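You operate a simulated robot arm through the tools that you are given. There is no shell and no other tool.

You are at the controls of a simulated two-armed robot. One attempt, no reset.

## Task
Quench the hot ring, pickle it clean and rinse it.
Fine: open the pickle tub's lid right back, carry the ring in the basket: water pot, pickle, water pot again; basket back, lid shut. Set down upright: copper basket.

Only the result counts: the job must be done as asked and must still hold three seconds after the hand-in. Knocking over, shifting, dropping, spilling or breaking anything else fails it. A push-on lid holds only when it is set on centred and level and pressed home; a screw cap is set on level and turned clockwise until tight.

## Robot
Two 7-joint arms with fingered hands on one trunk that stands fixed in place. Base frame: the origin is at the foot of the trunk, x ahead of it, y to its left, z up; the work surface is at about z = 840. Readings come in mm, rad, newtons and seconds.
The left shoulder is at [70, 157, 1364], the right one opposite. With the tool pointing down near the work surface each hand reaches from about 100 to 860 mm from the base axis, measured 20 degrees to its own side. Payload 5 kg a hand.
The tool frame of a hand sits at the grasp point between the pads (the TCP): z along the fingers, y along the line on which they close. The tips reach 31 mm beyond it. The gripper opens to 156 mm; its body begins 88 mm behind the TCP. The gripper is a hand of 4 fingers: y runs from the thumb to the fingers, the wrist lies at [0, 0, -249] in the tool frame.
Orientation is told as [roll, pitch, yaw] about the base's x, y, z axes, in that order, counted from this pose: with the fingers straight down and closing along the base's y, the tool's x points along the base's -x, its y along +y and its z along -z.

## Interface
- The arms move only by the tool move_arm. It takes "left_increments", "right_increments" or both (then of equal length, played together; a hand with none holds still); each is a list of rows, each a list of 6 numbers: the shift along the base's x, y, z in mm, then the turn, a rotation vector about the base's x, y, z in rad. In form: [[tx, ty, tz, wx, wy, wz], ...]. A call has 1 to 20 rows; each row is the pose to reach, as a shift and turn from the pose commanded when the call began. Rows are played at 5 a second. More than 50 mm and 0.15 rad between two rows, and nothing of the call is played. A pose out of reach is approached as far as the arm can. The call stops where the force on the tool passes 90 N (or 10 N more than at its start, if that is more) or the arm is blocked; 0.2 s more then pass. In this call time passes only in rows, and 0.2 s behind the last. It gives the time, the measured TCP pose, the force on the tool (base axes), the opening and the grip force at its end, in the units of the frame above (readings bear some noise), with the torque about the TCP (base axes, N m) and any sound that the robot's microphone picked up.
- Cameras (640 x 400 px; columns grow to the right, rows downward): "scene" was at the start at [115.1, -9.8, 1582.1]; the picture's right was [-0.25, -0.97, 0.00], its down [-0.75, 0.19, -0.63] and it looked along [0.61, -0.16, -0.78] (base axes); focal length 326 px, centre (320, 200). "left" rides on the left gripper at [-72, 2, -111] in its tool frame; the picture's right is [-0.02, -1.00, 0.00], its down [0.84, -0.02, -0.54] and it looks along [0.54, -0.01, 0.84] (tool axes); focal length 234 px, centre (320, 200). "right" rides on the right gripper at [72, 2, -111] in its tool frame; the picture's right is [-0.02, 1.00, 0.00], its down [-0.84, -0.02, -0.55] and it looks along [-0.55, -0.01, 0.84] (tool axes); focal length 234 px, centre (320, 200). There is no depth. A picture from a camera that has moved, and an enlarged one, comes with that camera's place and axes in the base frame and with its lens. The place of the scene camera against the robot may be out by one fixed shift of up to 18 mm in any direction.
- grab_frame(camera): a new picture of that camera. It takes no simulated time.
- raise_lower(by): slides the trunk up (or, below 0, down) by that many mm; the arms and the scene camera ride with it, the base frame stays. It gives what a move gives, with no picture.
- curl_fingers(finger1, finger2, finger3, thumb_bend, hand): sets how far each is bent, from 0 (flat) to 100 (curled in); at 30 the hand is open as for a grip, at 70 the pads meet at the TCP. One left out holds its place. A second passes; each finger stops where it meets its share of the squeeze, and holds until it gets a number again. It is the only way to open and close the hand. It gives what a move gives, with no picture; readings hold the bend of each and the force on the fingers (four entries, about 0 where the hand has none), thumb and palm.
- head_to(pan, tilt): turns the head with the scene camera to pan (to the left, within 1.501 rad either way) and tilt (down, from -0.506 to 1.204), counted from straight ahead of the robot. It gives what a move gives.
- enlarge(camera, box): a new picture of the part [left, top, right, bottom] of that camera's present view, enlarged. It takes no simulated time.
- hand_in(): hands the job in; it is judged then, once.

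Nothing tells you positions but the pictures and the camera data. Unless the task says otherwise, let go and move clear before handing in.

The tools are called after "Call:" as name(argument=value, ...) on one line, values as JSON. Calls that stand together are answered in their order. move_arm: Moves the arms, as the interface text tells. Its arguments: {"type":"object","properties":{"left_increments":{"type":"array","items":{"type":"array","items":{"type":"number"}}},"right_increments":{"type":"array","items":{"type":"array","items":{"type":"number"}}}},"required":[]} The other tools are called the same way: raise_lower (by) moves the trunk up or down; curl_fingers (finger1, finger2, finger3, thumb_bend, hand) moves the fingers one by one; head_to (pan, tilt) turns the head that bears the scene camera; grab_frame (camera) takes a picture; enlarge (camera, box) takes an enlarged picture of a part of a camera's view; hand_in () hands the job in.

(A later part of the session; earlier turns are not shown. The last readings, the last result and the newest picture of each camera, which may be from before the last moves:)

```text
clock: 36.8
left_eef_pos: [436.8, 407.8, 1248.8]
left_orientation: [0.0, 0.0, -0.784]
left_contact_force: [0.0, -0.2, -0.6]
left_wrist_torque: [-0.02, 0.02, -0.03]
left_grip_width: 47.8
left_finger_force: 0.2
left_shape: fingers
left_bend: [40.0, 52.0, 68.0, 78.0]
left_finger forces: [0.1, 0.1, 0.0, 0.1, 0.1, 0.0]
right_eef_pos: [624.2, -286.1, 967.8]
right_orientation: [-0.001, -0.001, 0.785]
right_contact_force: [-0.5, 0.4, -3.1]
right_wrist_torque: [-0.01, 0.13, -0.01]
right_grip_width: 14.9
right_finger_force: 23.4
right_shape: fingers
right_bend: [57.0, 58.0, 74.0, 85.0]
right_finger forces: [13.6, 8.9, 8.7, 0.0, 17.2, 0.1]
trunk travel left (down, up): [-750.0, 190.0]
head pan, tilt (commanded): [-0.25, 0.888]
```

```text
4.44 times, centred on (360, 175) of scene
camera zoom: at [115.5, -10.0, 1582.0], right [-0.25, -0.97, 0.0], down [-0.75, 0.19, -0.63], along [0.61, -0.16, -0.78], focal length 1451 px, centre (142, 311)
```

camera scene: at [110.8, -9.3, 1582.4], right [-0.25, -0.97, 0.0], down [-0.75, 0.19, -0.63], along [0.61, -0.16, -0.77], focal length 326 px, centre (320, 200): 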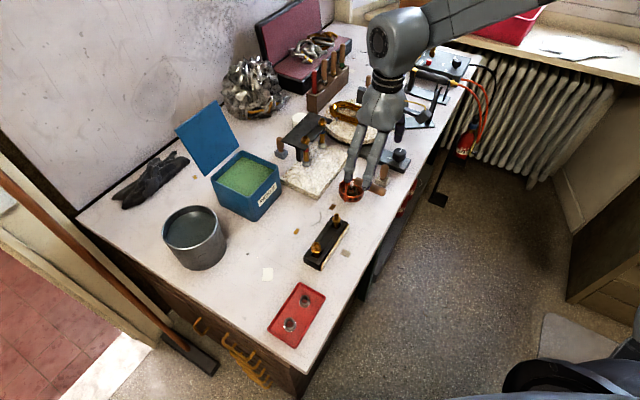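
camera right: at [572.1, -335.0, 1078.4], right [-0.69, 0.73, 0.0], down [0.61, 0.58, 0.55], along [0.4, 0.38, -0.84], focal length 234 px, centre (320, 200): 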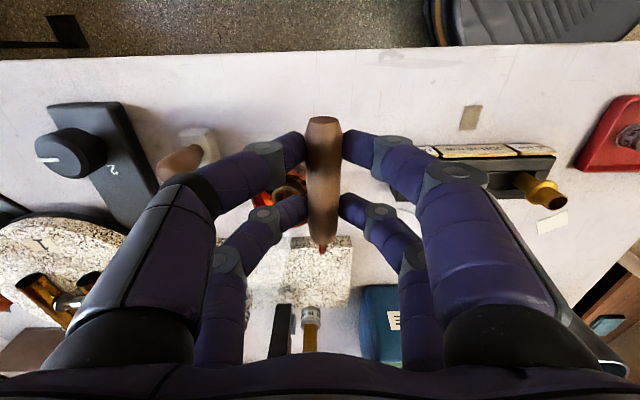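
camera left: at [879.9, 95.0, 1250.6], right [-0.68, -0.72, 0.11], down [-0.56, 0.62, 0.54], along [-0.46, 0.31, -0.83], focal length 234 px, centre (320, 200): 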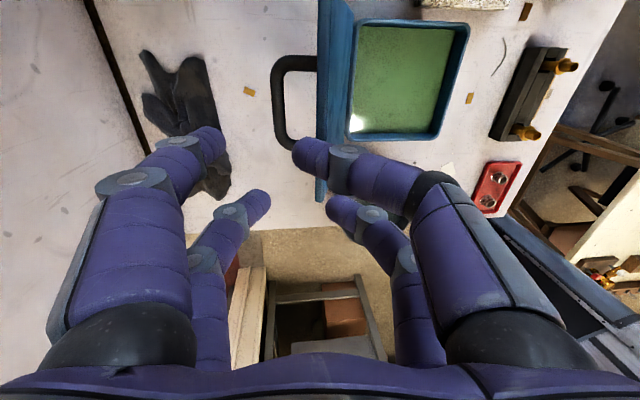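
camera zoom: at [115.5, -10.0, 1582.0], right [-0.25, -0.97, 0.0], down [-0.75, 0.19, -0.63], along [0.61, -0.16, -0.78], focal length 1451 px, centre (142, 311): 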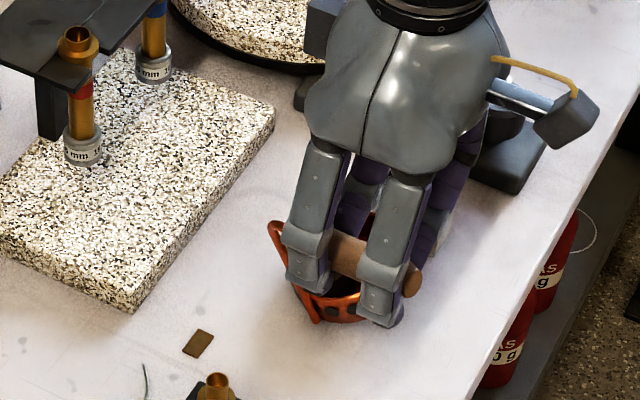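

The stiffer thumb has pushed the handle askew, and the basket looks tilted. I'll ease the thumb back to a centred position and let the other fingers follow, then look.

Call:
curl_fingers(hand="right", finger1=72, finger2=72, finger3=70, thumb_bend=66)

Call:
enlarge(camera="right", box=[200, 90, 440, 280])

Call:
enlarge(camera="scene", box=[310, 130, 410, 220])

```text
clock: 37.8
left_eef_pos: [436.9, 409.2, 1248.1]
left_orientation: [0.0, 0.0, -0.784]
left_contact_force: [0.4, 0.2, 0.3]
left_wrist_torque: [0.02, 0.02, -0.01]
left_grip_width: 47.6
left_finger_force: 0.1
left_shape: fingers
left_bend: [40.0, 52.0, 68.0, 78.0]
left_finger forces: [0.0, 0.0, 0.0, 0.0, 0.0, 0.0]
right_eef_pos: [623.6, -286.1, 968.2]
right_orientation: [0.001, 0.0, 0.783]
right_contact_force: [-1.4, -0.6, -1.0]
right_wrist_torque: [0.03, -0.03, -0.04]
right_grip_width: 8.0
right_finger_force: 2.3
right_shape: fingers
right_bend: [72.0, 71.0, 67.0, 66.0]
right_finger forces: [0.4, 2.2, 2.4, 0.1, 0.0, 0.0]
trunk travel left (down, up): [-750.0, 190.0]
head pan, tilt (commanded): [-0.25, 0.888]
```

```text
2.11 times, centred on (320, 185) of right
camera zoom: at [572.0, -335.0, 1078.5], right [-0.69, 0.73, 0.0], down [0.61, 0.58, 0.55], along [0.4, 0.38, -0.84], focal length 493 px, centre (320, 232)
```

zoom: 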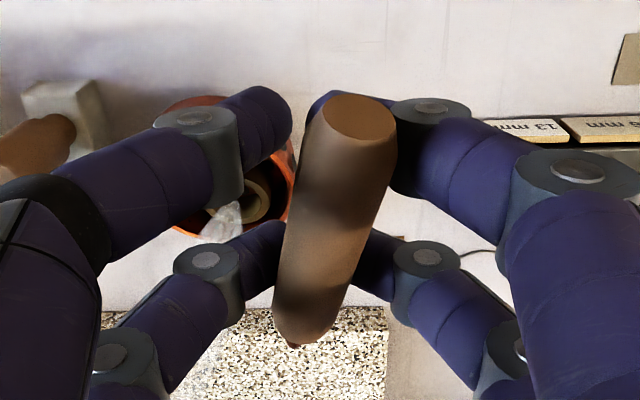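

```text
4.44 times, centred on (360, 175) of scene
camera zoom: at [115.1, -9.9, 1582.0], right [-0.25, -0.97, 0.0], down [-0.75, 0.19, -0.63], along [0.61, -0.16, -0.78], focal length 1451 px, centre (142, 311)
```

zoom: 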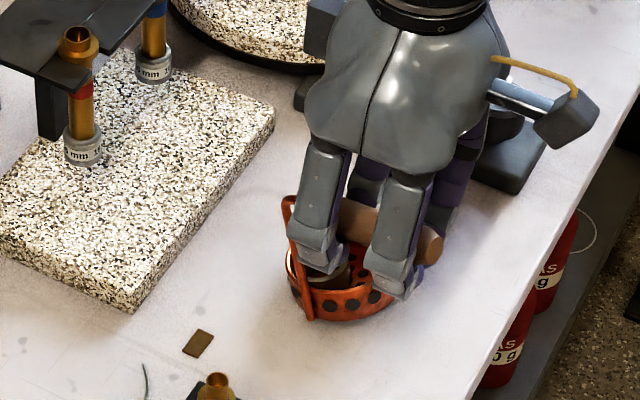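

The handle is skewed and only lightly touched now; the basket seems turned but still standing with the ring inside. I'll look closely before opening.

Call:
enlarge(camera="scene", box=[335, 160, 385, 205])

Call:
grab_frame(camera="right")

Call:
grab_frame(camera="left")

```text
8.89 times, centred on (360, 182) of scene
camera zoom: at [115.1, -9.9, 1582.0], right [-0.25, -0.97, 0.0], down [-0.75, 0.19, -0.63], along [0.61, -0.16, -0.78], focal length 2902 px, centre (-36, 356)
```

zoom: 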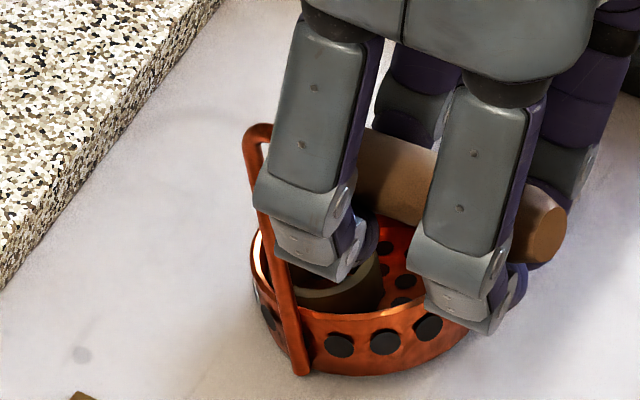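

```text
taken
camera right: at [572.0, -335.0, 1078.5], right [-0.69, 0.73, 0.0], down [0.61, 0.58, 0.55], along [0.4, 0.38, -0.84], focal length 234 px, centre (320, 200)
```

right: 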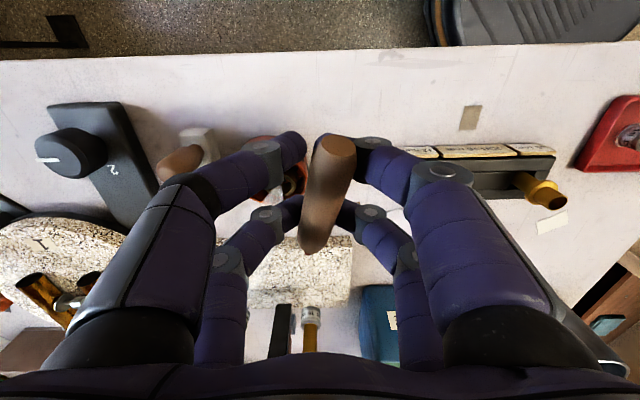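

```text
taken
camera left: at [490.7, 359.4, 1359.3], right [-0.69, -0.72, 0.0], down [-0.61, 0.58, 0.54], along [-0.4, 0.38, -0.84], focal length 234 px, centre (320, 200)
```

left: 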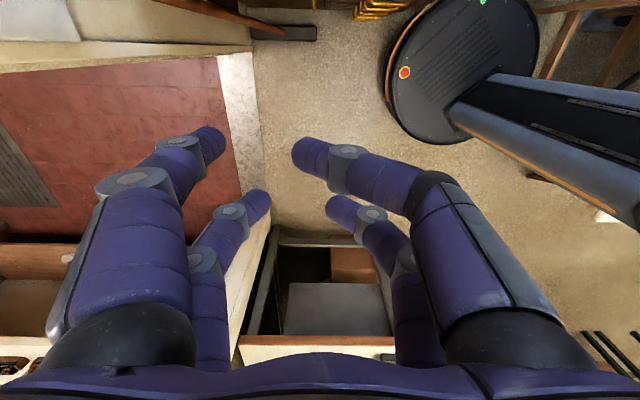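

The basket is tilted some 15° by the uneven grip, with the ring still in it. I'll open the fingers so it settles flat on the bench.

Call:
curl_fingers(hand="right", finger1=60, finger2=60, finger3=60, thumb_bend=60)

Call:
grab_frame(camera="right")

Call:
enlarge(camera="scene", box=[335, 150, 395, 205])

```text
clock: 38.8
left_eef_pos: [437.1, 408.3, 1250.2]
left_orientation: [0.0, -0.001, -0.784]
left_contact_force: [0.9, -0.8, 0.5]
left_wrist_torque: [-0.03, 0.01, 0.0]
left_grip_width: 47.5
left_finger_force: 0.1
left_shape: fingers
left_bend: [40.0, 52.0, 68.0, 78.0]
left_finger forces: [0.1, 0.0, 0.1, 0.1, 0.1, 0.0]
right_eef_pos: [624.0, -284.0, 967.5]
right_orientation: [0.0, 0.0, 0.783]
right_contact_force: [-0.8, 0.1, 0.0]
right_wrist_torque: [0.02, 0.0, -0.02]
right_grip_width: 41.7
right_finger_force: 0.1
right_shape: fingers
right_bend: [60.0, 60.0, 60.0, 60.0]
right_finger forces: [0.1, 0.0, 0.0, 0.0, 0.0, 0.0]
trunk travel left (down, up): [-750.0, 190.0]
head pan, tilt (commanded): [-0.25, 0.888]
```

```text
taken
camera right: at [572.0, -334.9, 1078.6], right [-0.69, 0.73, 0.0], down [0.61, 0.58, 0.55], along [0.4, 0.38, -0.84], focal length 234 px, centre (320, 200)
```

right: 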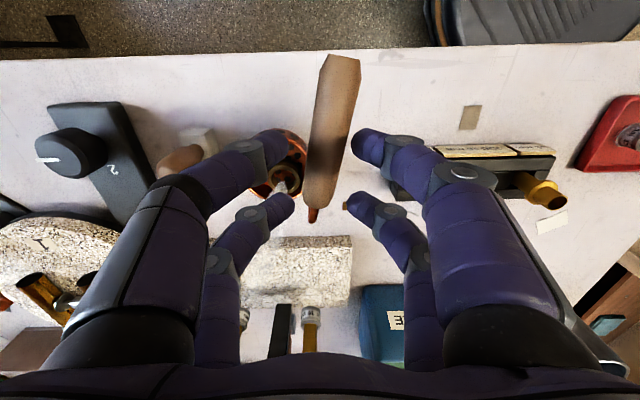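

```text
7.27 times, centred on (365, 178) of scene
camera zoom: at [115.0, -9.8, 1582.1], right [-0.25, -0.97, 0.0], down [-0.75, 0.19, -0.63], along [0.61, -0.16, -0.78], focal length 2375 px, centre (-7, 364)
```

zoom: 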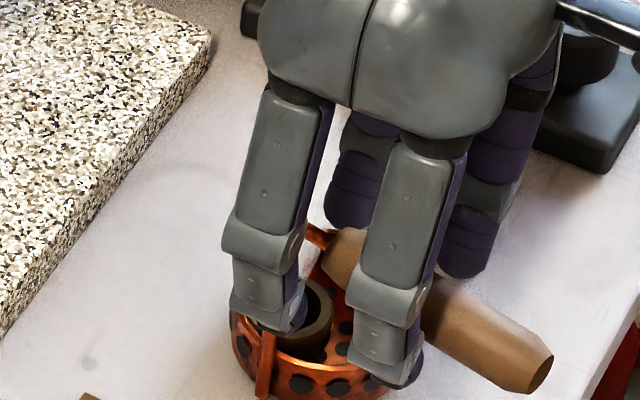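

The basket has settled upright, shifted about 25 mm toward the edge and turned by some 11° (handle now from about (568, -324) to (641, -275)). I'll raise, re-align the hand to the handle and look again.

Call:
move_arm(right_increments=[[0, 0, 25, 0, 0, 0], [0, 0, 50, 0, 0, 0], [-9, -7, 60, 0, 0, -0.1], [-18, -15, 65, 0, 0, -0.197]])

Call:
grab_frame(camera="right")

Call:
enlarge(camera="right", box=[230, 60, 400, 220])

Call:
enlarge(camera="scene", box=[320, 140, 420, 230])

```text
clock: 39.8
left_eef_pos: [436.6, 409.0, 1249.9]
left_orientation: [0.0, -0.001, -0.784]
left_contact_force: [-0.7, -0.8, -0.3]
left_wrist_torque: [0.02, -0.01, -0.05]
left_grip_width: 47.7
left_finger_force: 0.0
left_shape: fingers
left_bend: [40.0, 52.0, 68.0, 78.0]
left_finger forces: [0.0, 0.0, 0.0, 0.1, 0.0, 0.1]
right_eef_pos: [605.9, -298.3, 1032.6]
right_orientation: [0.0, 0.0, 0.584]
right_contact_force: [0.3, 0.8, -0.1]
right_wrist_torque: [0.02, -0.01, 0.0]
right_grip_width: 41.6
right_finger_force: 0.0
right_shape: fingers
right_bend: [60.0, 60.0, 60.0, 60.0]
right_finger forces: [0.0, 0.1, 0.0, 0.0, 0.0, 0.1]
trunk travel left (down, up): [-750.0, 190.0]
head pan, tilt (commanded): [-0.25, 0.888]
```

```text
taken
camera right: at [545.0, -337.8, 1142.9], right [-0.53, 0.85, 0.0], down [0.71, 0.45, 0.55], along [0.46, 0.29, -0.84], focal length 234 px, centre (320, 200)
```

right: 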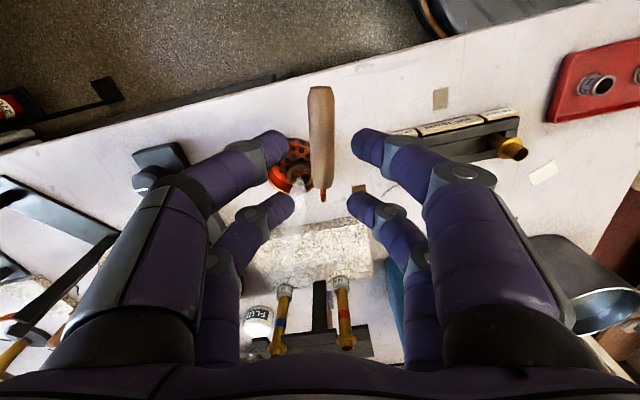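

```text
2.50 times, centred on (315, 140) of right
camera zoom: at [545.0, -337.8, 1142.9], right [-0.53, 0.85, 0.0], down [0.71, 0.45, 0.55], along [0.46, 0.29, -0.84], focal length 585 px, centre (332, 350)
```

zoom: 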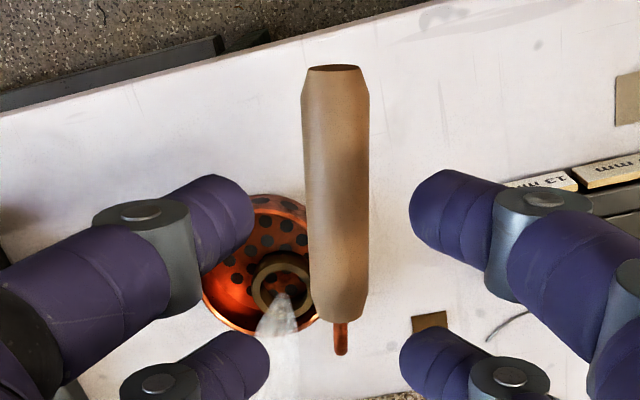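

```text
4.44 times, centred on (370, 185) of scene
camera zoom: at [114.1, -10.0, 1582.1], right [-0.25, -0.97, 0.0], down [-0.75, 0.19, -0.63], along [0.61, -0.16, -0.78], focal length 1451 px, centre (98, 267)
```

zoom: 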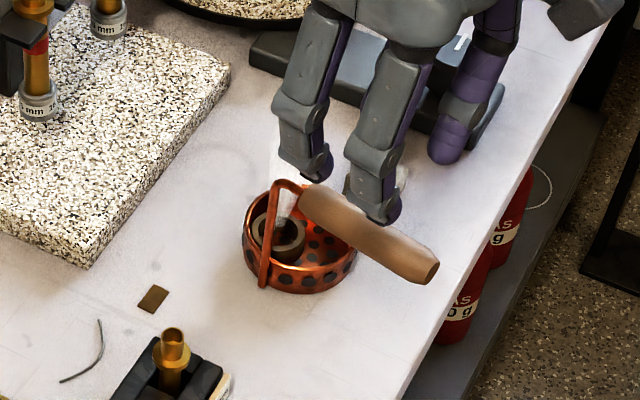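

The handle is now aligned with the hand, about 3 mm off centre. I'll correct that, lower to grip height and close gently with the thumb held at the centred position.

Call:
curl_fingers(hand="right", finger1=55, finger2=55, finger3=55, thumb_bend=55)

Call:
move_arm(right_increments=[[-6, 0, -15, 0, 0, 0], [-6, 0, -35, 0, 0, 0], [-6, 0, -50, 0, 0, 0], [-6, 0, -64, 0, 0, 0]])

Call:
grab_frame(camera="right")

Call:
enlarge(camera="scene", box=[320, 140, 420, 230])

```text
clock: 40.8
left_eef_pos: [436.5, 409.1, 1248.4]
left_orientation: [0.001, 0.0, -0.784]
left_contact_force: [-0.4, 1.2, -0.2]
left_wrist_torque: [0.01, 0.01, 0.03]
left_grip_width: 47.6
left_finger_force: 0.1
left_shape: fingers
left_bend: [40.0, 52.0, 68.0, 78.0]
left_finger forces: [0.0, 0.1, 0.0, 0.0, 0.0, 0.0]
right_eef_pos: [608.0, -298.9, 1032.0]
right_orientation: [0.0, 0.001, 0.586]
right_contact_force: [0.1, 1.0, 1.3]
right_wrist_torque: [-0.03, 0.0, 0.0]
right_grip_width: 60.3
right_finger_force: 0.1
right_shape: fingers
right_bend: [55.0, 55.0, 55.0, 55.0]
right_finger forces: [0.0, 0.0, 0.0, 0.0, 0.0, 0.0]
trunk travel left (down, up): [-750.0, 190.0]
head pan, tilt (commanded): [-0.25, 0.888]
```

```text
clock: 41.8
left_eef_pos: [437.2, 409.3, 1249.5]
left_orientation: [0.001, -0.001, -0.784]
left_contact_force: [-0.5, 0.6, 0.6]
left_wrist_torque: [0.0, 0.01, 0.0]
left_grip_width: 47.9
left_finger_force: 0.0
left_shape: fingers
left_bend: [40.0, 52.0, 68.0, 78.0]
left_finger forces: [0.0, 0.0, 0.0, 0.0, 0.1, 0.0]
right_eef_pos: [600.6, -298.7, 966.4]
right_orientation: [-0.002, 0.001, 0.587]
right_contact_force: [-0.2, 1.0, 0.5]
right_wrist_torque: [-0.03, 0.0, 0.0]
right_grip_width: 60.4
right_finger_force: 0.0
right_shape: fingers
right_bend: [55.0, 55.0, 55.0, 55.0]
right_finger forces: [0.0, 0.1, 0.0, 0.0, 0.0, 0.0]
trunk travel left (down, up): [-750.0, 190.0]
head pan, tilt (commanded): [-0.25, 0.888]
```

```text
taken
camera right: at [539.7, -337.8, 1078.1], right [-0.53, 0.85, 0.0], down [0.71, 0.45, 0.55], along [0.46, 0.29, -0.84], focal length 234 px, centre (320, 200)
```

right: 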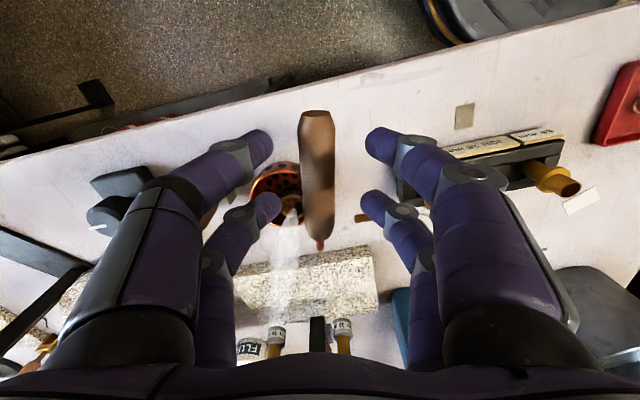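

```text
4.44 times, centred on (370, 185) of scene
camera zoom: at [115.4, -10.0, 1582.0], right [-0.25, -0.97, 0.0], down [-0.75, 0.19, -0.63], along [0.61, -0.16, -0.78], focal length 1451 px, centre (98, 267)
```

zoom: 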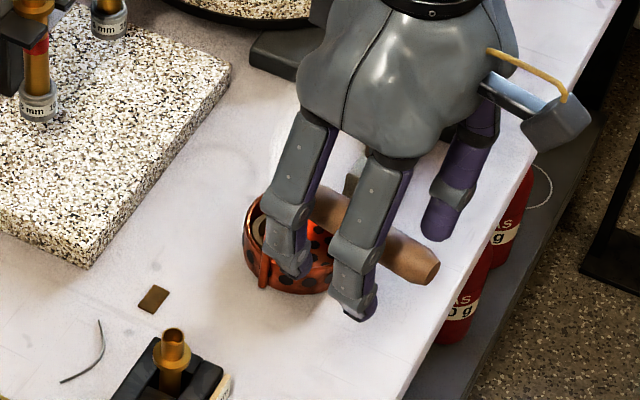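

The handle is centred to about a millimetre between both pairs. Closing with balanced commands (thumb held back since it is stiffer).

Call:
curl_fingers(hand="right", finger1=75, finger2=74, finger3=74, thumb_bend=68)

Call:
grab_frame(camera="right")

Call:
enlarge(camera="scene", box=[320, 140, 420, 230])

```text
clock: 42.8
left_eef_pos: [437.5, 409.5, 1249.0]
left_orientation: [0.0, -0.001, -0.783]
left_contact_force: [0.3, 0.3, -0.3]
left_wrist_torque: [0.01, 0.02, 0.02]
left_grip_width: 47.6
left_finger_force: 0.0
left_shape: fingers
left_bend: [40.0, 52.0, 68.0, 78.0]
left_finger forces: [0.0, 0.1, 0.0, 0.0, 0.1, 0.2]
right_eef_pos: [600.8, -299.4, 967.8]
right_orientation: [0.002, 0.0, 0.587]
right_contact_force: [0.4, -0.3, -0.1]
right_wrist_torque: [-0.05, 0.03, -0.05]
right_grip_width: 21.2
right_finger_force: 12.6
right_shape: fingers
right_bend: [66.0, 66.0, 65.0, 66.0]
right_finger forces: [6.2, 6.1, 7.2, 0.1, 5.1, 0.0]
trunk travel left (down, up): [-750.0, 190.0]
head pan, tilt (commanded): [-0.25, 0.888]
```

```text
taken
camera right: at [539.6, -338.0, 1078.4], right [-0.53, 0.85, 0.0], down [0.71, 0.45, 0.55], along [0.46, 0.29, -0.84], focal length 234 px, centre (320, 200)
```

right: 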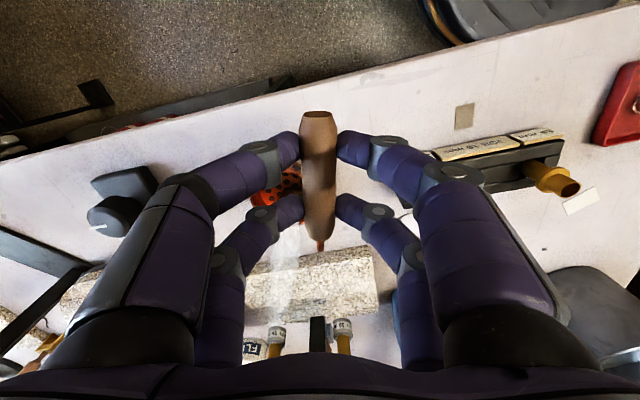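

```text
4.44 times, centred on (370, 185) of scene
camera zoom: at [115.3, -10.0, 1582.0], right [-0.25, -0.97, 0.0], down [-0.75, 0.19, -0.63], along [0.61, -0.16, -0.78], focal length 1451 px, centre (98, 267)
```

zoom: 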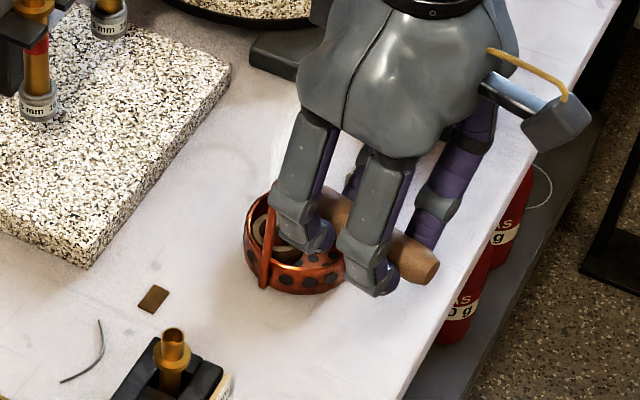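

A clean, symmetric grip with the basket still upright. I'll firm it up slightly and evenly.

Call:
curl_fingers(hand="right", finger1=81, finger2=80, finger3=79, thumb_bend=70)

Call:
grab_frame(camera="right")

Call:
enlarge(camera="scene", box=[320, 140, 420, 230])

```text
clock: 43.8
left_eef_pos: [437.5, 409.0, 1248.6]
left_orientation: [0.001, 0.0, -0.785]
left_contact_force: [-0.4, -0.7, 0.7]
left_wrist_torque: [-0.04, 0.0, 0.02]
left_grip_width: 47.2
left_finger_force: 0.0
left_shape: fingers
left_bend: [40.0, 52.0, 68.0, 78.0]
left_finger forces: [0.0, 0.0, 0.0, 0.1, 0.0, 0.0]
right_eef_pos: [601.1, -298.6, 968.9]
right_orientation: [0.001, 0.0, 0.587]
right_contact_force: [0.2, -0.4, -0.3]
right_wrist_torque: [-0.01, 0.05, 0.02]
right_grip_width: 21.0
right_finger_force: 13.5
right_shape: fingers
right_bend: [65.0, 66.0, 65.0, 67.0]
right_finger forces: [6.8, 6.4, 6.1, 0.0, 7.1, 0.0]
trunk travel left (down, up): [-750.0, 190.0]
head pan, tilt (commanded): [-0.25, 0.888]
```

```text
taken
camera right: at [539.6, -337.9, 1078.4], right [-0.53, 0.85, 0.0], down [0.71, 0.45, 0.55], along [0.46, 0.29, -0.84], focal length 234 px, centre (320, 200)
```

right: 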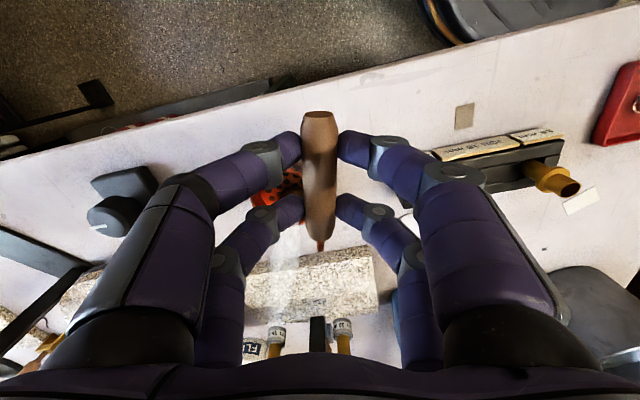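

```text
4.44 times, centred on (370, 185) of scene
camera zoom: at [115.3, -9.9, 1582.0], right [-0.25, -0.97, 0.0], down [-0.75, 0.19, -0.63], along [0.61, -0.16, -0.78], focal length 1451 px, centre (98, 267)
```

zoom: 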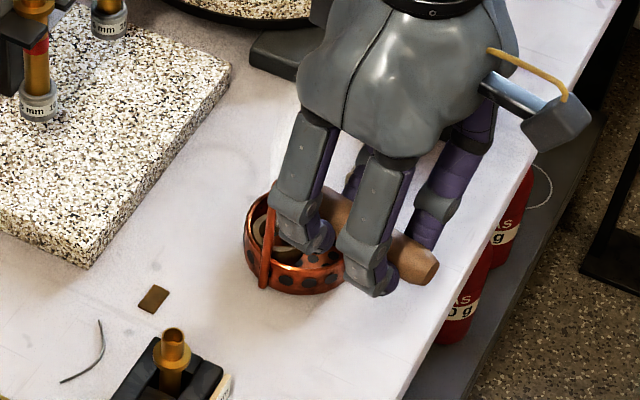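

The grip is steady at about 13 N a side. I'll lift the basket slowly by a small amount and check it stays level.

Call:
move_arm(right_increments=[[0, 0, 5, 0, 0, 0], [0, 0, 12, 0, 0, 0], [0, 0, 20, 0, 0, 0], [0, 0, 30, 0, 0, 0]])

Call:
grab_frame(camera="right")

Call:
enlarge(camera="scene", box=[320, 140, 420, 230])

```text
clock: 44.8
left_eef_pos: [437.1, 409.9, 1249.7]
left_orientation: [-0.001, 0.002, -0.784]
left_contact_force: [0.1, 0.2, -0.3]
left_wrist_torque: [0.0, 0.02, -0.01]
left_grip_width: 47.7
left_finger_force: 0.0
left_shape: fingers
left_bend: [40.0, 52.0, 68.0, 78.0]
left_finger forces: [0.1, 0.0, 0.0, 0.0, 0.1, 0.1]
right_eef_pos: [600.1, -300.4, 997.9]
right_orientation: [-0.001, 0.0, 0.587]
right_contact_force: [-0.2, -1.1, -2.8]
right_wrist_torque: [0.0, 0.18, 0.03]
right_grip_width: 20.9
right_finger_force: 14.2
right_shape: fingers
right_bend: [65.0, 66.0, 65.0, 67.0]
right_finger forces: [7.5, 6.1, 6.3, 0.0, 8.0, 0.0]
trunk travel left (down, up): [-750.0, 190.0]
head pan, tilt (commanded): [-0.25, 0.888]
```

```text
taken
camera right: at [539.2, -338.0, 1107.8], right [-0.53, 0.85, 0.0], down [0.71, 0.45, 0.54], along [0.46, 0.29, -0.84], focal length 234 px, centre (320, 200)
```

right: 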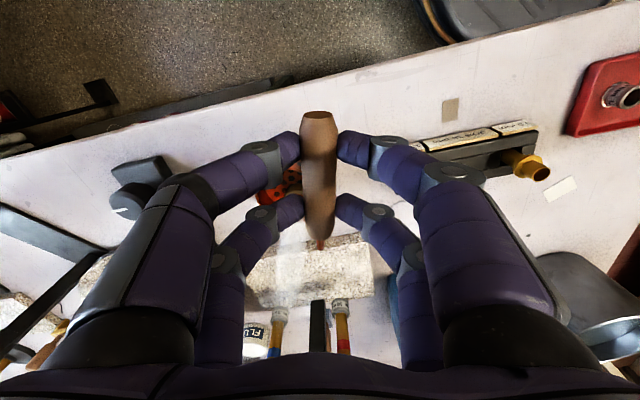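

```text
4.44 times, centred on (370, 185) of scene
camera zoom: at [115.1, -9.8, 1582.0], right [-0.25, -0.97, 0.0], down [-0.75, 0.19, -0.63], along [0.61, -0.16, -0.78], focal length 1451 px, centre (98, 267)
```

zoom: 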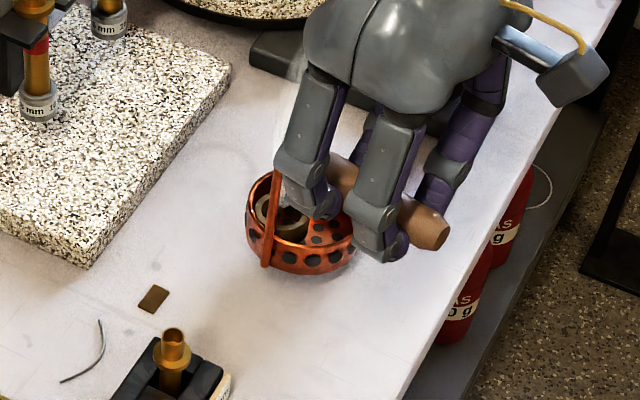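

The basket is up and level, weighing about 3 N. I'll raise it further and carry it toward the water pot, stopping short to look.

Call:
move_arm(right_increments=[[0, 0, 20, 0, 0, 0], [0, 0, 45, 0, 0, 0], [0, 5, 75, 0, 0, 0], [0, 20, 100, 0, 0, 0], [-2, 45, 120, 0, 0, 0], [-5, 78, 130, 0, 0, 0], [-9, 113, 130, 0, 0, 0], [-13, 148, 130, 0, 0, 0], [-17, 183, 130, 0, 0, 0], [-21, 218, 130, 0, 0, 0], [-25, 253, 130, 0, 0, 0], [-29, 288, 130, 0, 0, 0], [-32, 318, 130, 0, 0, 0], [-34, 338, 130, 0, 0, 0], [-35, 350, 130, 0, 0, 0]])

Call:
grab_frame(camera="right")

Call:
grab_frame(camera="scene")

```text
clock: 48.0
left_eef_pos: [436.2, 408.5, 1249.4]
left_orientation: [0.0, 0.001, -0.783]
left_contact_force: [-0.1, -0.6, -0.3]
left_wrist_torque: [0.01, -0.04, -0.04]
left_grip_width: 47.7
left_finger_force: 0.1
left_shape: fingers
left_bend: [40.0, 52.0, 68.0, 78.0]
left_finger forces: [0.0, 0.0, 0.1, 0.1, 0.0, 0.1]
right_eef_pos: [536.5, -23.2, 1144.1]
right_orientation: [0.001, -0.004, 0.586]
right_contact_force: [-0.7, -0.6, -3.0]
right_wrist_torque: [-0.02, 0.16, -0.01]
right_grip_width: 20.4
right_finger_force: 14.5
right_shape: fingers
right_bend: [65.0, 66.0, 65.0, 67.0]
right_finger forces: [7.6, 6.1, 6.4, 0.1, 8.0, 0.1]
right hand out of reach, approached as far as the arm can: row 12, 13, 14, 15
trunk travel left (down, up): [-750.0, 190.0]
head pan, tilt (commanded): [-0.25, 0.888]
```

```text
taken
camera right: at [474.3, -62.3, 1254.6], right [-0.53, 0.85, 0.0], down [0.71, 0.45, 0.55], along [0.46, 0.29, -0.84], focal length 234 px, centre (320, 200)
```

right: 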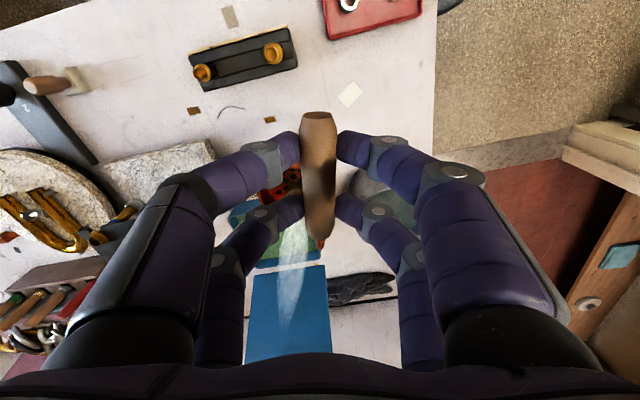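

```text
taken
camera scene: at [114.8, -9.7, 1582.1], right [-0.25, -0.97, 0.0], down [-0.75, 0.19, -0.63], along [0.61, -0.16, -0.78], focal length 326 px, centre (320, 200)
```

scene: 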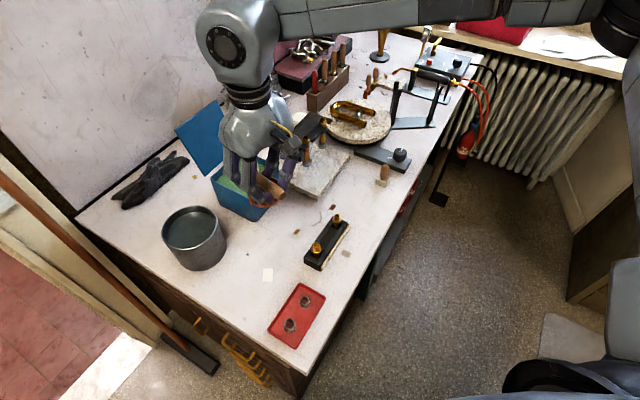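

The right arm ran into a limit at about y = -23 with this wrist turn; its forearm now points across the body. I'll turn the hand further in the forearm's sense (more yaw) and see whether that frees the reach toward the pot.

Call:
move_arm(right_increments=[[0, 0, 0, 0, 0, 0.12], [0, 0, 0, 0, 0, 0.24], [0, 0, 0, 0, 0, 0.36], [0, 0, 0, 0, 0, 0.48], [0, 0, 0, 0, 0, 0.6], [0, 0, 0, 0, 0, 0.7]])

Call:
grab_frame(camera="scene")

Call:
grab_frame(camera="right")

```text
clock: 49.4
left_eef_pos: [437.6, 409.4, 1249.3]
left_orientation: [0.0, 0.001, -0.785]
left_contact_force: [0.2, 0.4, -0.7]
left_wrist_torque: [0.02, 0.02, 0.0]
left_grip_width: 47.7
left_finger_force: 0.1
left_shape: fingers
left_bend: [40.0, 52.0, 68.0, 78.0]
left_finger forces: [0.0, 0.0, 0.0, 0.1, 0.0, 0.0]
right_eef_pos: [535.5, -24.9, 1143.2]
right_orientation: [0.002, -0.001, 1.287]
right_contact_force: [0.4, 0.4, -3.1]
right_wrist_torque: [-0.12, 0.09, 0.02]
right_grip_width: 20.5
right_finger_force: 14.2
right_shape: fingers
right_bend: [65.0, 66.0, 65.0, 67.0]
right_finger forces: [7.5, 6.2, 6.4, 0.1, 8.0, 0.0]
trunk travel left (down, up): [-750.0, 190.0]
head pan, tilt (commanded): [-0.25, 0.888]
```

```text
taken
camera scene: at [115.5, -9.7, 1582.0], right [-0.25, -0.97, 0.0], down [-0.75, 0.19, -0.63], along [0.61, -0.16, -0.78], focal length 326 px, centre (320, 200)
```

scene: 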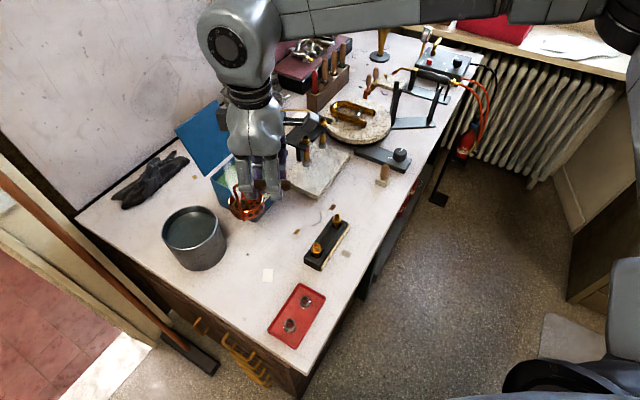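

```text
taken
camera right: at [513.1, -94.3, 1254.3], right [-0.95, 0.3, 0.0], down [0.25, 0.8, 0.54], along [0.16, 0.52, -0.84], focal length 234 px, centre (320, 200)
```

right: 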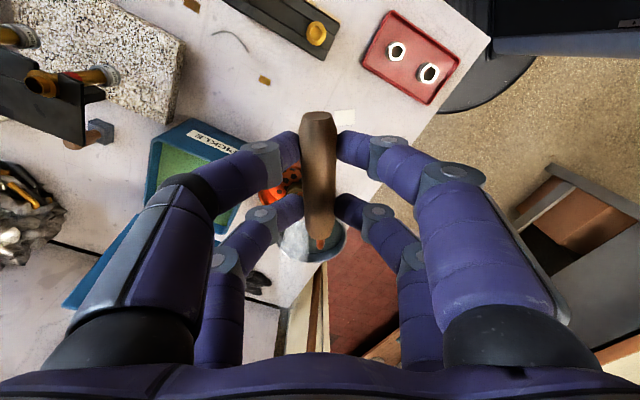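

Turning worked freely. Now I'll continue toward the pot with this yaw.

Call:
move_arm(right_increments=[[6, 28, -6, 0, 0, 0], [12, 56, -12, 0, 0, 0], [18, 84, -18, 0, 0, 0], [24, 112, -24, 0, 0, 0], [28, 135, -28, 0, 0, 0], [30, 150, -30, 0, 0, 0]])

Call:
grab_frame(camera="scene")

Call:
grab_frame(camera="right")

```text
clock: 50.8
left_eef_pos: [436.5, 409.6, 1248.9]
left_orientation: [0.0, 0.002, -0.783]
left_contact_force: [-0.2, -0.2, 1.0]
left_wrist_torque: [0.02, 0.01, 0.02]
left_grip_width: 47.4
left_finger_force: 0.0
left_shape: fingers
left_bend: [40.0, 52.0, 68.0, 78.0]
left_finger forces: [0.0, 0.0, 0.1, 0.0, 0.0, 0.0]
right_eef_pos: [516.7, -16.2, 1144.3]
right_orientation: [0.0, -0.002, 1.287]
right_contact_force: [0.3, -0.1, -3.2]
right_wrist_torque: [-0.13, 0.1, 0.03]
right_grip_width: 20.6
right_finger_force: 14.4
right_shape: fingers
right_bend: [65.0, 66.0, 65.0, 67.0]
right_finger forces: [7.4, 6.3, 6.5, 0.0, 8.0, 0.0]
right hand out of reach, approached as far as the arm can: row 1, 2, 3, 4, 5, 6
trunk travel left (down, up): [-750.0, 190.0]
head pan, tilt (commanded): [-0.25, 0.888]
```

```text
taken
camera scene: at [115.0, -9.4, 1582.1], right [-0.25, -0.97, 0.0], down [-0.75, 0.19, -0.63], along [0.61, -0.16, -0.78], focal length 326 px, centre (320, 200)
```

scene: 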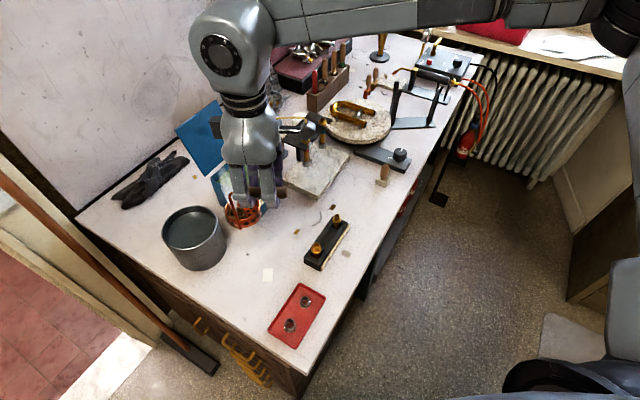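

```text
taken
camera right: at [495.7, -84.6, 1254.7], right [-0.95, 0.3, 0.0], down [0.25, 0.8, 0.55], along [0.17, 0.52, -0.84], focal length 234 px, centre (320, 200)
```

right: 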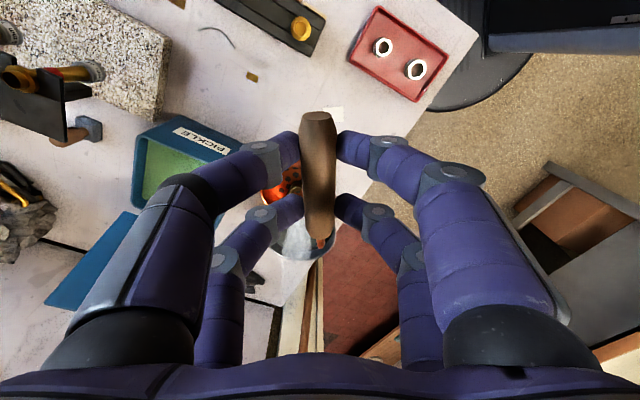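

The limit is not the wrist turn; the wrist is level with the shoulder, which restricts reaching across. I'll raise the trunk so the arm works lower relative to the shoulder, then try again.

Call:
raise_lower(by=150)

Call:
move_arm(right_increments=[[5, 0, -25, 0, 0, 0], [10, 0, -50, 0, 0, 0], [15, 10, -75, 0, 0, 0], [20, 30, -100, 0, 0, 0], [25, 55, -120, 0, 0, 0], [30, 80, -140, 0, 0, 0]])

Call:
grab_frame(camera="scene")

Call:
grab_frame(camera="right")

```text
clock: 52.5
left_eef_pos: [437.3, 409.3, 1399.8]
left_orientation: [0.0, 0.0, -0.785]
left_contact_force: [-0.3, -0.1, -0.2]
left_wrist_torque: [-0.02, 0.0, -0.01]
left_grip_width: 47.4
left_finger_force: 0.1
left_shape: fingers
left_bend: [40.0, 52.0, 68.0, 78.0]
left_finger forces: [0.1, 0.0, 0.0, 0.0, 0.0, 0.1]
right_eef_pos: [518.4, -14.5, 1294.8]
right_orientation: [-0.001, -0.001, 1.287]
right_contact_force: [-0.2, -0.2, -3.7]
right_wrist_torque: [-0.13, 0.15, 0.0]
right_grip_width: 20.8
right_finger_force: 14.1
right_shape: fingers
right_bend: [65.0, 66.0, 65.0, 67.0]
right_finger forces: [7.5, 6.3, 6.5, 0.1, 7.9, 0.0]
trunk travel left (down, up): [-900.0, 40.0]
head pan, tilt (commanded): [-0.25, 0.888]
```

```text
clock: 54.0
left_eef_pos: [436.9, 409.0, 1399.2]
left_orientation: [0.001, 0.001, -0.784]
left_contact_force: [1.0, 0.2, -0.2]
left_wrist_torque: [-0.01, 0.03, 0.0]
left_grip_width: 47.7
left_finger_force: 0.0
left_shape: fingers
left_bend: [40.0, 52.0, 68.0, 78.0]
left_finger forces: [0.0, 0.0, 0.0, 0.0, 0.0, 0.1]
right_eef_pos: [510.6, -39.8, 1209.8]
right_orientation: [0.002, -0.002, 1.286]
right_contact_force: [1.0, 0.8, -3.6]
right_wrist_torque: [-0.12, 0.05, -0.01]
right_grip_width: 20.4
right_finger_force: 14.4
right_shape: fingers
right_bend: [65.0, 66.0, 65.0, 67.0]
right_finger forces: [7.6, 6.0, 6.3, 0.1, 8.0, 0.1]
right hand out of reach, approached as far as the arm can: row 1, 2, 3, 4, 5, 6
trunk travel left (down, up): [-900.0, 40.0]
head pan, tilt (commanded): [-0.25, 0.888]
```

```text
taken
camera scene: at [115.4, -9.7, 1732.0], right [-0.25, -0.97, 0.0], down [-0.75, 0.19, -0.63], along [0.61, -0.16, -0.78], focal length 326 px, centre (320, 200)
```

scene: 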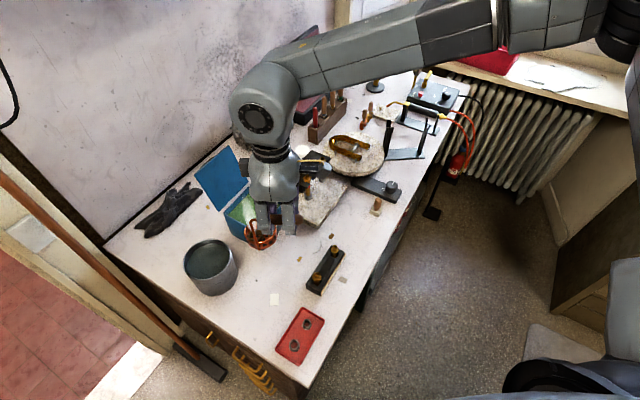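

```text
taken
camera right: at [489.8, -109.3, 1321.6], right [-0.95, 0.3, 0.0], down [0.25, 0.8, 0.55], along [0.17, 0.52, -0.84], focal length 234 px, centre (320, 200)
```

right: 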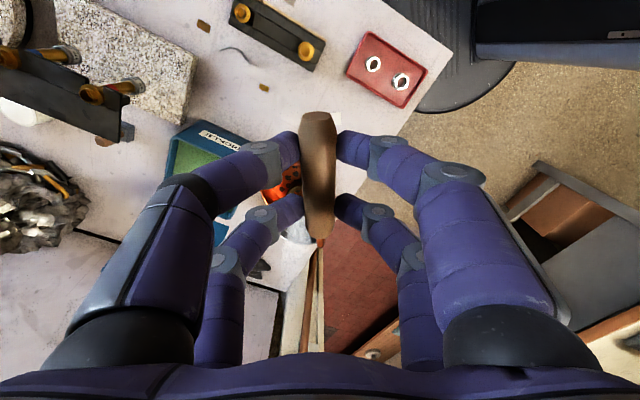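

The azimuth limit remains, so the right arm cannot reach the pot. New plan: set the basket down at a free spot near (655, -80), where the left hand can pick it up by the round handle with a slight sideways lean and do the dipping. First, trunk back down.

Call:
raise_lower(by=-150)

Call:
move_arm(right_increments=[[2, -8, 10, 0, 0, -0.13], [6, -14, 15, 0, 0, -0.26], [12, -20, 15, 0, 0, -0.39], [20, -24, 15, 0, 0, -0.52], [30, -26, 15, 0, 0, -0.65], [42, -26, 15, 0, 0, -0.78], [54, -24, 15, 0, 0, -0.91], [66, -20, 15, 0, 0, -1.04], [78, -14, 15, 0, 0, -1.17], [88, -8, 15, 0, 0, -1.286]])

Call:
grab_frame(camera="scene")

Call:
grab_frame(camera="right")

```text
clock: 55.7
left_eef_pos: [438.1, 409.7, 1248.0]
left_orientation: [0.0, 0.0, -0.782]
left_contact_force: [-0.6, -0.8, 0.5]
left_wrist_torque: [0.0, 0.0, 0.01]
left_grip_width: 47.5
left_finger_force: 0.0
left_shape: fingers
left_bend: [40.0, 52.0, 68.0, 78.0]
left_finger forces: [0.0, 0.0, 0.1, 0.0, 0.0, 0.0]
right_eef_pos: [511.1, -40.1, 1061.6]
right_orientation: [0.001, -0.002, 1.286]
right_contact_force: [0.2, 0.0, -3.9]
right_wrist_torque: [-0.08, 0.1, 0.02]
right_grip_width: 20.4
right_finger_force: 14.3
right_shape: fingers
right_bend: [65.0, 66.0, 65.0, 67.0]
right_finger forces: [7.6, 6.3, 6.3, 0.0, 8.1, 0.1]
trunk travel left (down, up): [-750.0, 190.0]
head pan, tilt (commanded): [-0.25, 0.888]
```

```text
clock: 57.9
left_eef_pos: [438.7, 409.3, 1249.2]
left_orientation: [0.0, -0.001, -0.783]
left_contact_force: [0.0, -0.2, 0.3]
left_wrist_torque: [0.02, -0.01, 0.0]
left_grip_width: 47.6
left_finger_force: 0.0
left_shape: fingers
left_bend: [40.0, 52.0, 68.0, 78.0]
left_finger forces: [0.0, 0.0, 0.0, 0.0, 0.1, 0.0]
right_eef_pos: [585.2, -69.0, 1084.9]
right_orientation: [0.002, -0.005, -0.001]
right_contact_force: [-0.2, -0.7, -2.8]
right_wrist_torque: [0.08, 0.15, 0.01]
right_grip_width: 20.6
right_finger_force: 14.0
right_shape: fingers
right_bend: [65.0, 66.0, 65.0, 67.0]
right_finger forces: [7.3, 6.2, 6.0, 0.0, 8.1, 0.0]
right hand out of reach, approached as far as the arm can: row 8, 9, 10
trunk travel left (down, up): [-750.0, 190.0]
head pan, tilt (commanded): [-0.25, 0.888]
```

```text
taken
camera scene: at [115.7, -9.8, 1582.0], right [-0.25, -0.97, 0.0], down [-0.75, 0.19, -0.63], along [0.61, -0.16, -0.78], focal length 326 px, centre (320, 200)
```

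scene: 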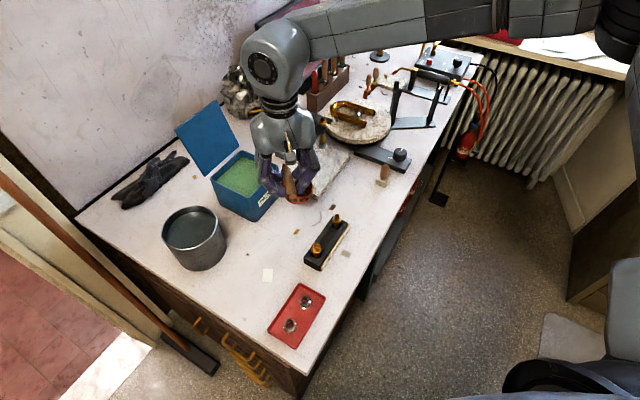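

```text
taken
camera right: at [512.9, -67.5, 1195.6], right [0.03, 1.0, 0.0], down [0.84, -0.02, 0.55], along [0.55, -0.01, -0.84], focal length 234 px, centre (320, 200)
```

right: 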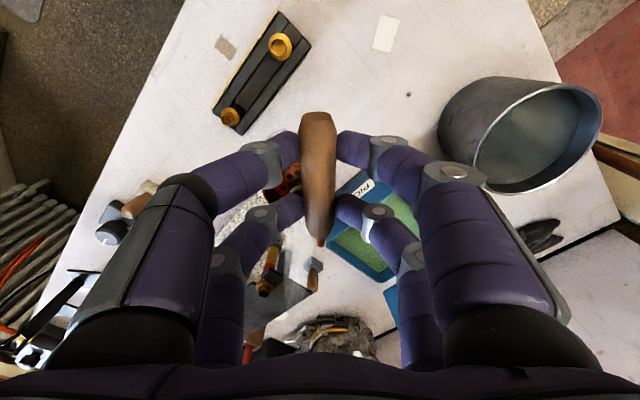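

With yaw 0 the limit is at about y = -69, so a middle yaw of about 0.3 suits both arms. I'll turn to that, move over the free spot and lower toward the bench.

Call:
move_arm(right_increments=[[3, 6, 0, 0, 0, 0.1], [6, 12, 0, 0, 0, 0.2], [10, 19, 0, 0, 0, 0.3], [10, 19, -20, 0, 0, 0.3], [10, 19, -45, 0, 0, 0.3], [10, 19, -70, 0, 0, 0.3], [10, 19, -90, 0, 0, 0.3]])

Call:
grab_frame(camera="right")

Call:
enlarge(camera="scene", box=[220, 100, 360, 240])

```text
clock: 59.5
left_eef_pos: [436.9, 409.1, 1248.9]
left_orientation: [0.0, -0.001, -0.783]
left_contact_force: [0.1, -0.8, 0.4]
left_wrist_torque: [0.04, 0.0, -0.02]
left_grip_width: 47.7
left_finger_force: 0.0
left_shape: fingers
left_bend: [40.0, 52.0, 68.0, 78.0]
left_finger forces: [0.0, 0.0, 0.1, 0.0, 0.0, 0.0]
right_eef_pos: [572.7, -88.0, 1026.6]
right_orientation: [0.003, -0.007, 0.301]
right_contact_force: [-0.3, -1.0, -4.8]
right_wrist_torque: [0.05, 0.19, 0.0]
right_grip_width: 20.7
right_finger_force: 13.7
right_shape: fingers
right_bend: [65.0, 66.0, 65.0, 67.0]
right_finger forces: [7.3, 6.1, 6.2, 0.0, 8.1, 0.1]
right hand out of reach, approached as far as the arm can: row 1, 2, 3, 4, 5, 6, 7
trunk travel left (down, up): [-750.0, 190.0]
head pan, tilt (commanded): [-0.25, 0.888]
```

```text
taken
camera right: at [502.3, -109.8, 1137.3], right [-0.27, 0.96, 0.0], down [0.8, 0.23, 0.55], along [0.53, 0.15, -0.84], focal length 234 px, centre (320, 200)
```

right: 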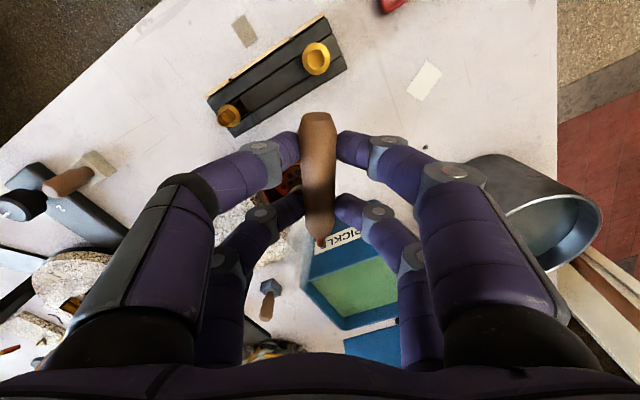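

```text
2.86 times, centred on (290, 170) of scene
camera zoom: at [115.6, -10.1, 1582.0], right [-0.25, -0.97, 0.0], down [-0.75, 0.19, -0.63], along [0.61, -0.16, -0.78], focal length 933 px, centre (406, 286)
```

zoom: 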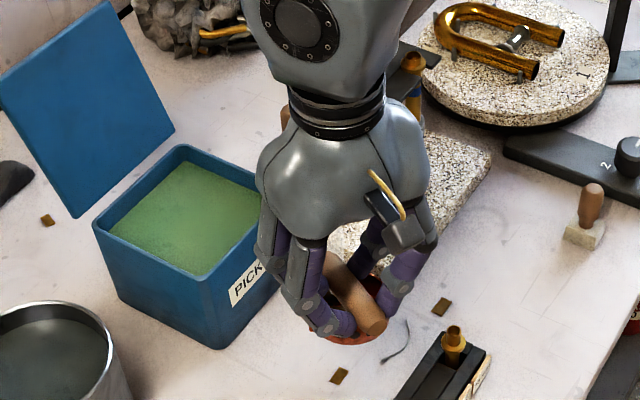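

Reaching across gets worse the lower the hand is relative to the shoulder, so lowering the trunk (with the hand raised first) should help both arms. I'll lift the basket 200 mm, then bring the trunk down 200 mm.

Call:
move_arm(right_increments=[[0, 0, 30, 0, 0, 0], [0, 5, 65, 0, 0, 0], [0, 10, 100, 0, 0, 0], [5, 15, 135, 0, 0, 0], [10, 20, 170, 0, 0, 0], [15, 25, 200, 0, 0, 0], [20, 30, 220, 0, 0, 0]])

Call:
raise_lower(by=-220)

Call:
grab_frame(camera="scene")

Call:
grab_frame(camera="right")

```text
clock: 61.1
left_eef_pos: [438.5, 410.1, 1247.5]
left_orientation: [0.001, -0.001, -0.784]
left_contact_force: [-0.6, 0.3, -0.2]
left_wrist_torque: [-0.02, -0.03, 0.0]
left_grip_width: 47.7
left_finger_force: 0.0
left_shape: fingers
left_bend: [40.0, 52.0, 68.0, 78.0]
left_finger forces: [0.0, 0.0, 0.0, 0.0, 0.1, 0.1]
right_eef_pos: [589.7, -59.2, 1244.2]
right_orientation: [-0.001, -0.001, 0.3]
right_contact_force: [-0.6, 0.4, -3.6]
right_wrist_torque: [-0.01, 0.19, -0.01]
right_grip_width: 20.4
right_finger_force: 13.9
right_shape: fingers
right_bend: [65.0, 66.0, 65.0, 67.0]
right_finger forces: [7.3, 6.1, 6.3, 0.1, 7.9, 0.0]
trunk travel left (down, up): [-750.0, 190.0]
head pan, tilt (commanded): [-0.25, 0.888]
```

```text
clock: 63.4
left_eef_pos: [436.5, 408.9, 1028.8]
left_orientation: [0.0, 0.001, -0.782]
left_contact_force: [-0.4, -0.4, -0.5]
left_wrist_torque: [0.02, 0.01, 0.03]
left_grip_width: 47.4
left_finger_force: 0.0
left_shape: fingers
left_bend: [40.0, 52.0, 68.0, 78.0]
left_finger forces: [0.0, 0.0, 0.0, 0.1, 0.0, 0.0]
right_eef_pos: [589.1, -60.5, 1025.7]
right_orientation: [0.0, -0.003, 0.3]
right_contact_force: [-0.7, 0.2, -3.5]
right_wrist_torque: [0.0, 0.15, -0.04]
right_grip_width: 20.2
right_finger_force: 14.2
right_shape: fingers
right_bend: [65.0, 66.0, 65.0, 67.0]
right_finger forces: [7.2, 6.2, 6.2, 0.0, 8.0, 0.0]
trunk travel left (down, up): [-530.0, 410.0]
head pan, tilt (commanded): [-0.25, 0.888]
```

```text
taken
camera scene: at [115.2, -9.8, 1362.1], right [-0.25, -0.97, 0.0], down [-0.75, 0.19, -0.63], along [0.61, -0.16, -0.78], focal length 326 px, centre (320, 200)
```

scene: 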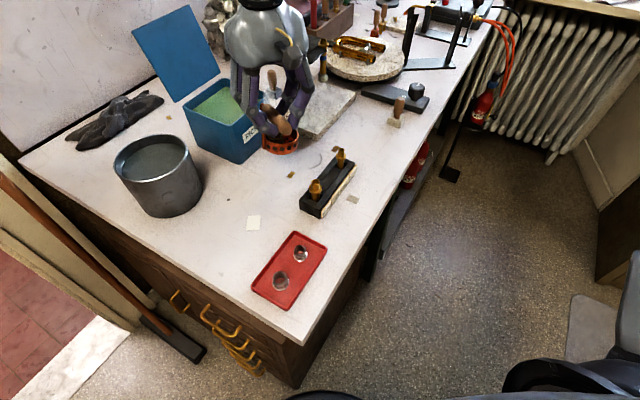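

```text
taken
camera right: at [519.0, -80.5, 1135.8], right [-0.27, 0.96, 0.0], down [0.8, 0.23, 0.55], along [0.53, 0.15, -0.84], focal length 234 px, centre (320, 200)
```

right: 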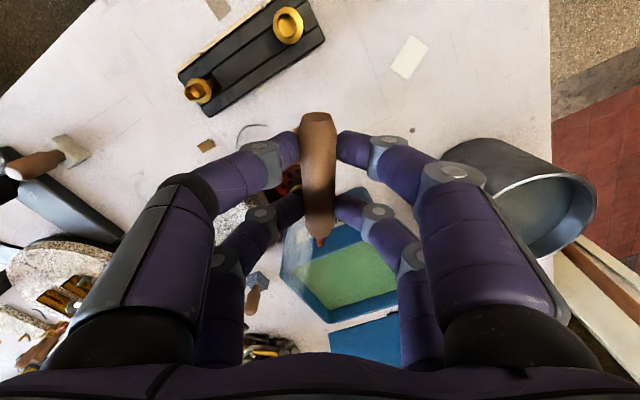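

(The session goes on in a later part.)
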